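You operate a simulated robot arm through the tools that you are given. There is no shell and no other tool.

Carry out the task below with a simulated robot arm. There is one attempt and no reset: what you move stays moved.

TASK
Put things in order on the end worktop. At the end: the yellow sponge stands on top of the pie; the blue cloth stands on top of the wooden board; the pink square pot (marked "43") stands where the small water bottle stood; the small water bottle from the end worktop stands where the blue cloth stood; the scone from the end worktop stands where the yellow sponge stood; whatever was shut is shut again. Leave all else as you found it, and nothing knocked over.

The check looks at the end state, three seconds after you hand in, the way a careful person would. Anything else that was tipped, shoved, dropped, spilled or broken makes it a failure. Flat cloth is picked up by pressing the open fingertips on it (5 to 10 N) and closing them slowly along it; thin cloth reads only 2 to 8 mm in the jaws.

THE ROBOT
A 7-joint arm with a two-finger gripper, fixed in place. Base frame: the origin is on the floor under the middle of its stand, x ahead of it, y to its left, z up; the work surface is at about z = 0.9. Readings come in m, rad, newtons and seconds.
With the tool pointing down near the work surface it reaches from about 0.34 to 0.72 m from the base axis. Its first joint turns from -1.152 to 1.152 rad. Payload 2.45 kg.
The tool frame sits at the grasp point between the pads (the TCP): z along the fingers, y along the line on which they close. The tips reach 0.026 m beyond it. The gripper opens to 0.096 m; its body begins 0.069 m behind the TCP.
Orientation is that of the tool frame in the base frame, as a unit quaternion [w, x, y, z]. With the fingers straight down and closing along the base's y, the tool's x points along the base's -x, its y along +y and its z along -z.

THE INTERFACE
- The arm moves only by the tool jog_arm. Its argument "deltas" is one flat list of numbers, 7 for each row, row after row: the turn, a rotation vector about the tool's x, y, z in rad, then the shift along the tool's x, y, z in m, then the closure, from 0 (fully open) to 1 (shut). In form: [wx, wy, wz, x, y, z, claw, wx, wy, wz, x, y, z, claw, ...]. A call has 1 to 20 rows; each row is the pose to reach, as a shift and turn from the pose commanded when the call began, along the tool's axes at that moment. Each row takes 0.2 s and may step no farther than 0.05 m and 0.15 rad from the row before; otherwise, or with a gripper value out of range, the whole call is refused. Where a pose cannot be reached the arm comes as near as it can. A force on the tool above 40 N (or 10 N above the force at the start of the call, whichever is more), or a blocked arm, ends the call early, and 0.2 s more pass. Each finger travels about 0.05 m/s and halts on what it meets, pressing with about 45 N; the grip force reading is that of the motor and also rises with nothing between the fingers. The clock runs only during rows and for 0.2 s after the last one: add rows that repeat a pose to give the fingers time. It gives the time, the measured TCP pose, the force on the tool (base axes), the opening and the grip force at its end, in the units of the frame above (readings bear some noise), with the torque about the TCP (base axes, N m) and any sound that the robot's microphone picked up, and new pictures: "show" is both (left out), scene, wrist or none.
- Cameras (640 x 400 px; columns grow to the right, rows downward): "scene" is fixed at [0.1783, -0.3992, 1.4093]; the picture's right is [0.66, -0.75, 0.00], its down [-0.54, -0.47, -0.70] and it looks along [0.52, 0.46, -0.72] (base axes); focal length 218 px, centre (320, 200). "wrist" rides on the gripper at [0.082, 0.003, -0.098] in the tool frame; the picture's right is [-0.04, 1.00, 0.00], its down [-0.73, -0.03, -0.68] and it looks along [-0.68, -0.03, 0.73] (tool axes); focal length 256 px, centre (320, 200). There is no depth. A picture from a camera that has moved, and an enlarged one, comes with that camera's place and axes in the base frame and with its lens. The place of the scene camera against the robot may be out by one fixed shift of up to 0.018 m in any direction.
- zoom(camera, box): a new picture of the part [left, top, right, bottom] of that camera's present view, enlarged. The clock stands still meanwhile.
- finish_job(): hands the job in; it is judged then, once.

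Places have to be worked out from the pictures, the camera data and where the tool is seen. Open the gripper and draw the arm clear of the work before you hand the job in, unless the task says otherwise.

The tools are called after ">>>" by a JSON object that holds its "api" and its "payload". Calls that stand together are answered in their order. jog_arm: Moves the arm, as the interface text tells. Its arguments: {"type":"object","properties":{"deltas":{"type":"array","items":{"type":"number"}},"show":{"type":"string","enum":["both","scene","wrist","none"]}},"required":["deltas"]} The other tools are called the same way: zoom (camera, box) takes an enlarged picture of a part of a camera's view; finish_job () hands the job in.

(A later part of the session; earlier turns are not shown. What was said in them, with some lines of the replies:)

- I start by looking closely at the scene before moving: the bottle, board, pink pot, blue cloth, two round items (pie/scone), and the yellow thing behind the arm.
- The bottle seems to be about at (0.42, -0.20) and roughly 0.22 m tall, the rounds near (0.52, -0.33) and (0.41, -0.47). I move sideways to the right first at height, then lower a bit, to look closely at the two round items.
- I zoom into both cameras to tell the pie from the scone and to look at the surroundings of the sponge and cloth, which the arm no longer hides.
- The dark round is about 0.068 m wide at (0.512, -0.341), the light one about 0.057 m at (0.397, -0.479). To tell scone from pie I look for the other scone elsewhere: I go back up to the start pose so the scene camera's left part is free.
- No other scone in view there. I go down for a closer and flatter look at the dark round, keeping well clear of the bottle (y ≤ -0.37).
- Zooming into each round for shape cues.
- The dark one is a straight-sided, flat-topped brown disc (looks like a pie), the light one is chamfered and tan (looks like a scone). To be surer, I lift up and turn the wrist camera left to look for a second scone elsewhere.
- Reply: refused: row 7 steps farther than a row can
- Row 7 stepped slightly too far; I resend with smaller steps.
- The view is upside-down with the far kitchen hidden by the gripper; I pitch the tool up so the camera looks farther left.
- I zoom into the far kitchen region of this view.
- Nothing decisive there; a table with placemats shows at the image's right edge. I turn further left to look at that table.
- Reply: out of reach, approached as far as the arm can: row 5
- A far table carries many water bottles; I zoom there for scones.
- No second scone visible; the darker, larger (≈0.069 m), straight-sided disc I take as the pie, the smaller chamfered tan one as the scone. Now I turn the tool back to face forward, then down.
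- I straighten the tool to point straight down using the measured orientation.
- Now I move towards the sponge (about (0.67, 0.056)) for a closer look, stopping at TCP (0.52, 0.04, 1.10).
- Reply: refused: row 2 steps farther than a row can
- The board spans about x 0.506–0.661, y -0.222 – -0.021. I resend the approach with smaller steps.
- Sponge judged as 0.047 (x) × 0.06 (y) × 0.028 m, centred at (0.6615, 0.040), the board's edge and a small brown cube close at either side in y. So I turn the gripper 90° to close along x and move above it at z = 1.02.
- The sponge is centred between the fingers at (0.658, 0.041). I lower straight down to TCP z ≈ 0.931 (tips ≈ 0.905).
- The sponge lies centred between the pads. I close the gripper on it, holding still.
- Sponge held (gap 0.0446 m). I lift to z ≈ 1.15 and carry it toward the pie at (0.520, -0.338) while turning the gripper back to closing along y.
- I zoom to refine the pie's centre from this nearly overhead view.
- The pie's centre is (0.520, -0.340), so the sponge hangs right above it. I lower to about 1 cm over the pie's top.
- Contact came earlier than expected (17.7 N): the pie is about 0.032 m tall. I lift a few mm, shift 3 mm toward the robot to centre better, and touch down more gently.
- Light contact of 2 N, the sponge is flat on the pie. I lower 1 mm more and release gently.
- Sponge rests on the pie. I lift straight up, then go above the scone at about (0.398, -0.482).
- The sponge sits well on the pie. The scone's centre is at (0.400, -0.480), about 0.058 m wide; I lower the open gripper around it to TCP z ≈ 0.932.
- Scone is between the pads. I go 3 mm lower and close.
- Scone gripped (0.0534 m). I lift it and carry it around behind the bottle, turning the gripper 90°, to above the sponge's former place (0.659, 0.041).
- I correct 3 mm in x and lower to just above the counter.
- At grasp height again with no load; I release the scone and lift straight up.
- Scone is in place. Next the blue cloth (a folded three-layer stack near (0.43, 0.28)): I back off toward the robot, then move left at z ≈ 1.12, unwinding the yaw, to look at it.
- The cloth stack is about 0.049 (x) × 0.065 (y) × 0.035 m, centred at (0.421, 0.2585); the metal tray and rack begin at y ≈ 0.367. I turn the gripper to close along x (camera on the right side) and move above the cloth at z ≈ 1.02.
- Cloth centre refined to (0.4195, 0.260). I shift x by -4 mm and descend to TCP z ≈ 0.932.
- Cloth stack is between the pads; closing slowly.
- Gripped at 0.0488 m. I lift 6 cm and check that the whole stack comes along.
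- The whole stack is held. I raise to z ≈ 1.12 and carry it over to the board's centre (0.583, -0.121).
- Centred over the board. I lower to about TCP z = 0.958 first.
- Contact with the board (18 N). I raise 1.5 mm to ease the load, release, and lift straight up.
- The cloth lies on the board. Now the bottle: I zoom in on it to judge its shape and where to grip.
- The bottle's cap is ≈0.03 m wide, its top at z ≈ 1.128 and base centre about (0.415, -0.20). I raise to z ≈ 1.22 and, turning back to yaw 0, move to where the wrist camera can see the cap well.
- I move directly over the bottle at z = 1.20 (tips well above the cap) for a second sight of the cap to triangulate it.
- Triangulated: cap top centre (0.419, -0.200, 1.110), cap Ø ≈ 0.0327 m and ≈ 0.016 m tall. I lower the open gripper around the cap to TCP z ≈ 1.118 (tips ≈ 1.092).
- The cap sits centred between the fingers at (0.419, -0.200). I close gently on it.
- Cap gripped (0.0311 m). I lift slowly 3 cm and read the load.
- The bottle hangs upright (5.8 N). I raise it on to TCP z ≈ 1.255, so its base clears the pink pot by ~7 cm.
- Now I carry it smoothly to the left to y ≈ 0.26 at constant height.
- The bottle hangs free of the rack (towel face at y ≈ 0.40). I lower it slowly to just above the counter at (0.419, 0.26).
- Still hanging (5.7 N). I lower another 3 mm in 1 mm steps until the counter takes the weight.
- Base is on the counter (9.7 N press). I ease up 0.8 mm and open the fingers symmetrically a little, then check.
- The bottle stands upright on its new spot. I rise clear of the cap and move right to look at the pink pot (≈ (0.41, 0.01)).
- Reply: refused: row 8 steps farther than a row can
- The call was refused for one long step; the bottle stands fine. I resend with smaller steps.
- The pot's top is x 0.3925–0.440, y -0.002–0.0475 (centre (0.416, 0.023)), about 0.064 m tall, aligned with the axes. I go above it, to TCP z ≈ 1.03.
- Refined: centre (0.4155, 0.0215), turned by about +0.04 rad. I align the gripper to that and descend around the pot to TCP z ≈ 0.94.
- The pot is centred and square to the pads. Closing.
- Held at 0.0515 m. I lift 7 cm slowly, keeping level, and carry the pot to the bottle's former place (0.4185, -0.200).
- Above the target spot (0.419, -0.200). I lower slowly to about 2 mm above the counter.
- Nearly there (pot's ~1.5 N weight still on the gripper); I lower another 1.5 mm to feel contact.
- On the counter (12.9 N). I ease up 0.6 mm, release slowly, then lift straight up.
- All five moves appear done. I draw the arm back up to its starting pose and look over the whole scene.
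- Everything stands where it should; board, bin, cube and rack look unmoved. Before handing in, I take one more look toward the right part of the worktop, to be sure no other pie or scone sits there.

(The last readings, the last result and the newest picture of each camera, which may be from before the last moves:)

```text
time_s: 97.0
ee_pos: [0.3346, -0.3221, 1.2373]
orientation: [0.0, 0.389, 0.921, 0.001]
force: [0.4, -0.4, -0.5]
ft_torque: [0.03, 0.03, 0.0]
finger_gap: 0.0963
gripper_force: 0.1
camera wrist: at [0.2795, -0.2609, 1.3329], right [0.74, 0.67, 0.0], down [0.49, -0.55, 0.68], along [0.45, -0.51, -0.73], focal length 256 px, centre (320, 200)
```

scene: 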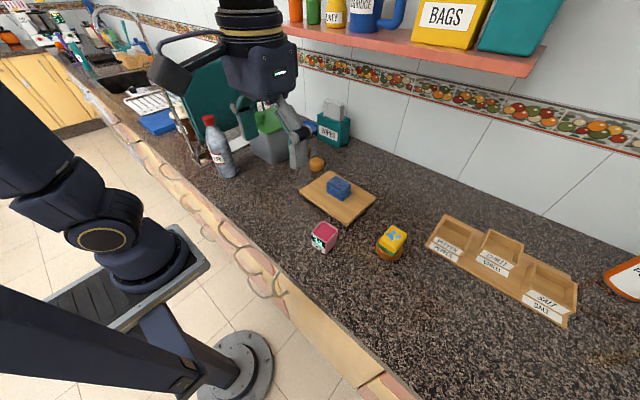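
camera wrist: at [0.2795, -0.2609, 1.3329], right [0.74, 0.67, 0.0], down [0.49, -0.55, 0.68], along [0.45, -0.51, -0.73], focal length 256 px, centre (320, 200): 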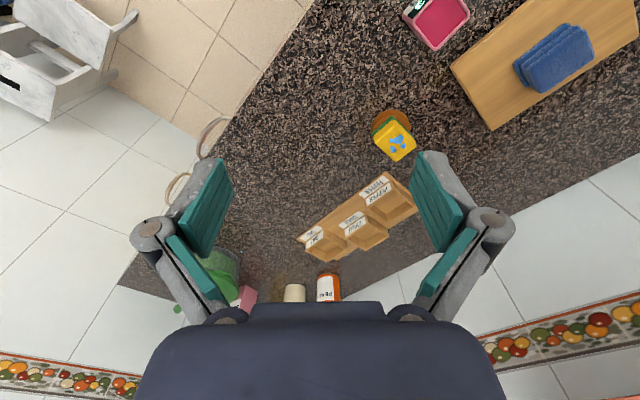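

I pitch up a little to see the far right end.

>>> {"api": "jog_arm", "payload": {"deltas": [0, -0.13, 0, 0, 0, 0, 0, 0, -0.26, 0, 0, 0, 0, 0, 0, -0.4, 0, 0, 0, 0, 0, 0, -0.5, 0, 0, 0, 0, 0], "show": "wrist"}}

>>> {"api": "zoom", "payload": {"camera": "wrist", "box": [160, 40, 420, 300]}}

>>> {"api": "zoom", "payload": {"camera": "wrist", "box": [0, 0, 240, 180]}}

```text
time_s: 98.0
ee_pos: [0.3357, -0.3216, 1.2371]
orientation: [0.229, 0.376, 0.892, -0.097]
force: [-0.5, 1.0, 0.6]
ft_torque: [0.01, 0.0, -0.05]
finger_gap: 0.096
gripper_force: 0.0
camera wrist: at [0.2541, -0.2341, 1.283], right [0.74, 0.67, 0.02], down [0.2, -0.25, 0.95], along [0.64, -0.7, -0.32], focal length 256 px, centre (320, 200)
```

wrist: 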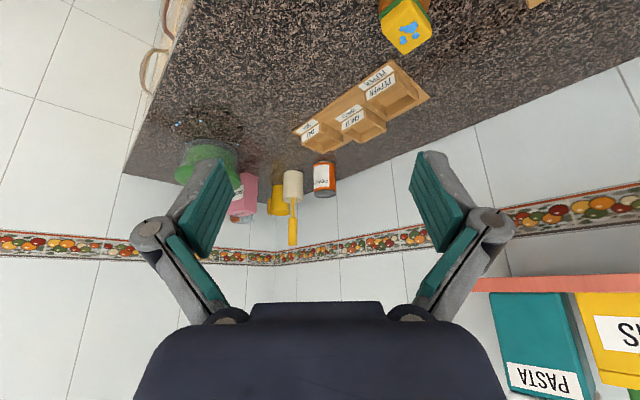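

```text
1.54 times, centred on (290, 170) of wrist
camera zoom: at [0.2541, -0.2341, 1.283], right [0.74, 0.67, 0.02], down [0.2, -0.25, 0.95], along [0.64, -0.7, -0.32], focal length 394 px, centre (366, 246)
```

zoom: 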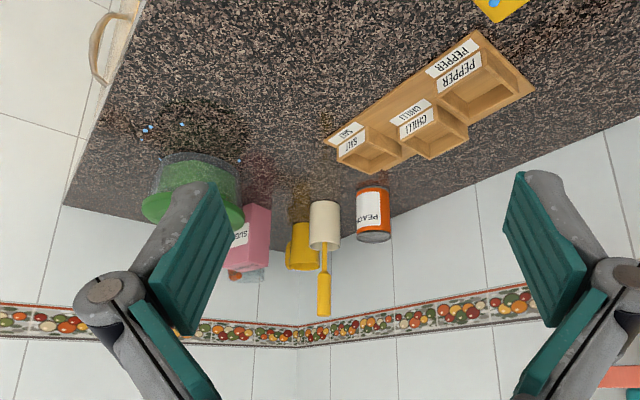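

```text
2.22 times, centred on (120, 90) of wrist
camera zoom: at [0.2541, -0.2341, 1.283], right [0.74, 0.67, 0.02], down [0.2, -0.25, 0.95], along [0.64, -0.7, -0.32], focal length 569 px, centre (764, 444)
```

zoom: 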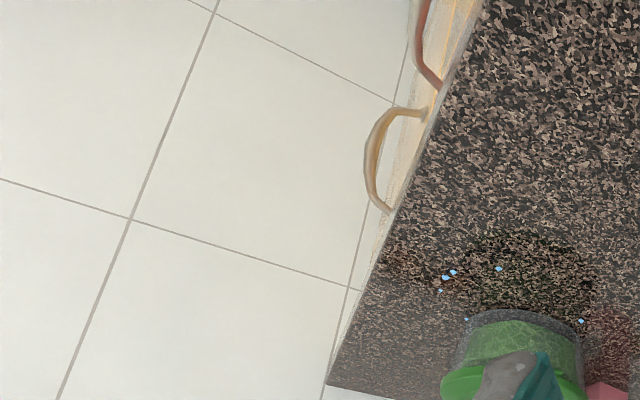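

No other pie or scone on this worktop, so the larger dark disc as the pie and the smaller tan one as the scone stands. I bring the tool back to its start attitude, clear of everything.

>>> {"api": "jog_arm", "payload": {"deltas": [0, 0.13, 0, 0, 0, 0, 0, 0, 0.26, 0, 0, 0, 0, 0, 0, 0.4, 0, 0, 0, 0, 0, 0, 0.5, 0, 0, 0, 0, 0], "show": "none"}}

>>> {"api": "jog_arm", "payload": {"deltas": [0, 0, -0.14, 0, 0, 0, 0, 0, 0, -0.28, 0, 0, 0, 0, 0, 0, -0.42, 0, 0, 0, 0, 0, 0, -0.56, 0, 0, 0, 0, 0, 0, -0.7, 0, 0, 0, 0, 0, 0, -0.8, 0, 0, 0, 0]}}

>>> {"api": "zoom", "payload": {"camera": "scene", "box": [170, 90, 410, 270]}}

```text
time_s: 99.0
ee_pos: [0.3347, -0.3207, 1.2387]
orientation: [-0.001, 0.389, 0.921, 0.001]
force: [0.4, -0.7, 0.1]
ft_torque: [0.05, -0.03, 0.02]
finger_gap: 0.096
gripper_force: 0.0
```

```text
time_s: 100.4
ee_pos: [0.3349, -0.3215, 1.24]
orientation: [0.001, -0.002, 1.0, 0.0]
force: [-0.4, 0.1, -0.4]
ft_torque: [-0.01, 0.0, 0.03]
finger_gap: 0.0959
gripper_force: 0.0
camera wrist: at [0.2523, -0.3189, 1.3353], right [0.04, 1.0, 0.0], down [0.73, -0.03, 0.68], along [0.68, -0.02, -0.73], focal length 256 px, centre (320, 200)
```

scene: 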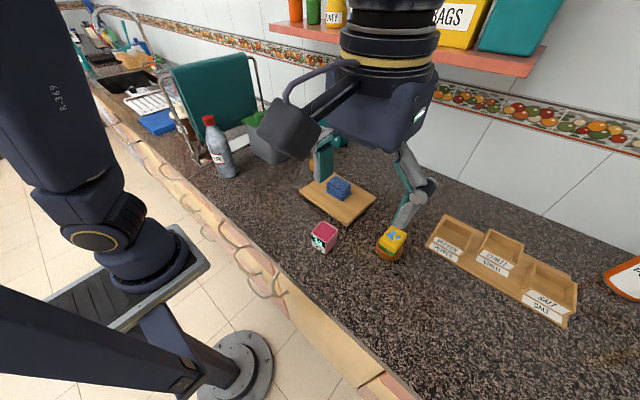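
wrist: 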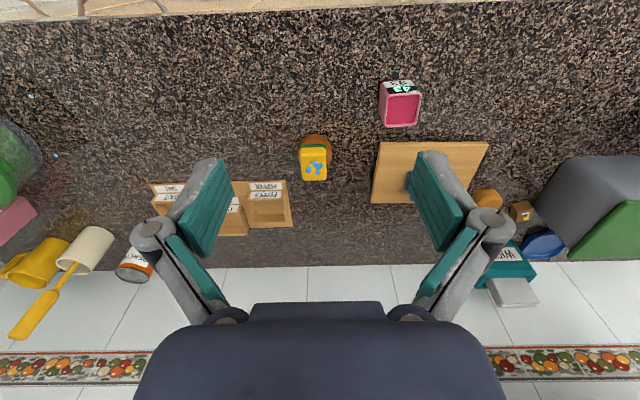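

```text
2.22 times, centred on (290, 180) of scene
camera zoom: at [0.1783, -0.3992, 1.4093], right [0.66, -0.75, 0.0], down [-0.54, -0.47, -0.7], along [0.52, 0.46, -0.72], focal length 484 px, centre (387, 244)
```

zoom: 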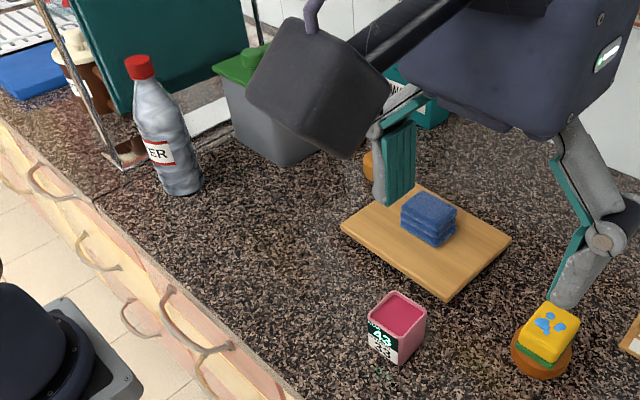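

The pictures show the sponge on the pie, the cloth on the board, and the bottle, pot and scone on their new spots. Nothing is tipped, nothing shut was opened, the gripper is open and empty, and the arm is clear, so I hand the job in.

>>> {"api": "finish_job", "payload": {}}

```text
The job is handed in.
```

I made all five moves and handed the job in; I have not seen the result of the check. One thing was a guess. Neither round item is labelled, so I took the larger dark brown disc as the pie and the smaller tan one as the scone. I looked around the kitchen for a second scone to compare and found none.

| Item | Where it is now |
|---|---|
| Yellow sponge | On top of the dark brown disc (the pie) |
| Tan disc (the scone) | Where the sponge stood |
| Blue cloth | On the wooden board, near its centre, still folded |
| Small water bottle | Upright where the cloth stood |
| Pink pot ("43") | Level where the bottle stood |

In the final pictures nothing is tipped, and the rest of the worktop looks as I found it. I opened nothing that was shut. The gripper is open and empty, and the arm is raised clear of the worktop.
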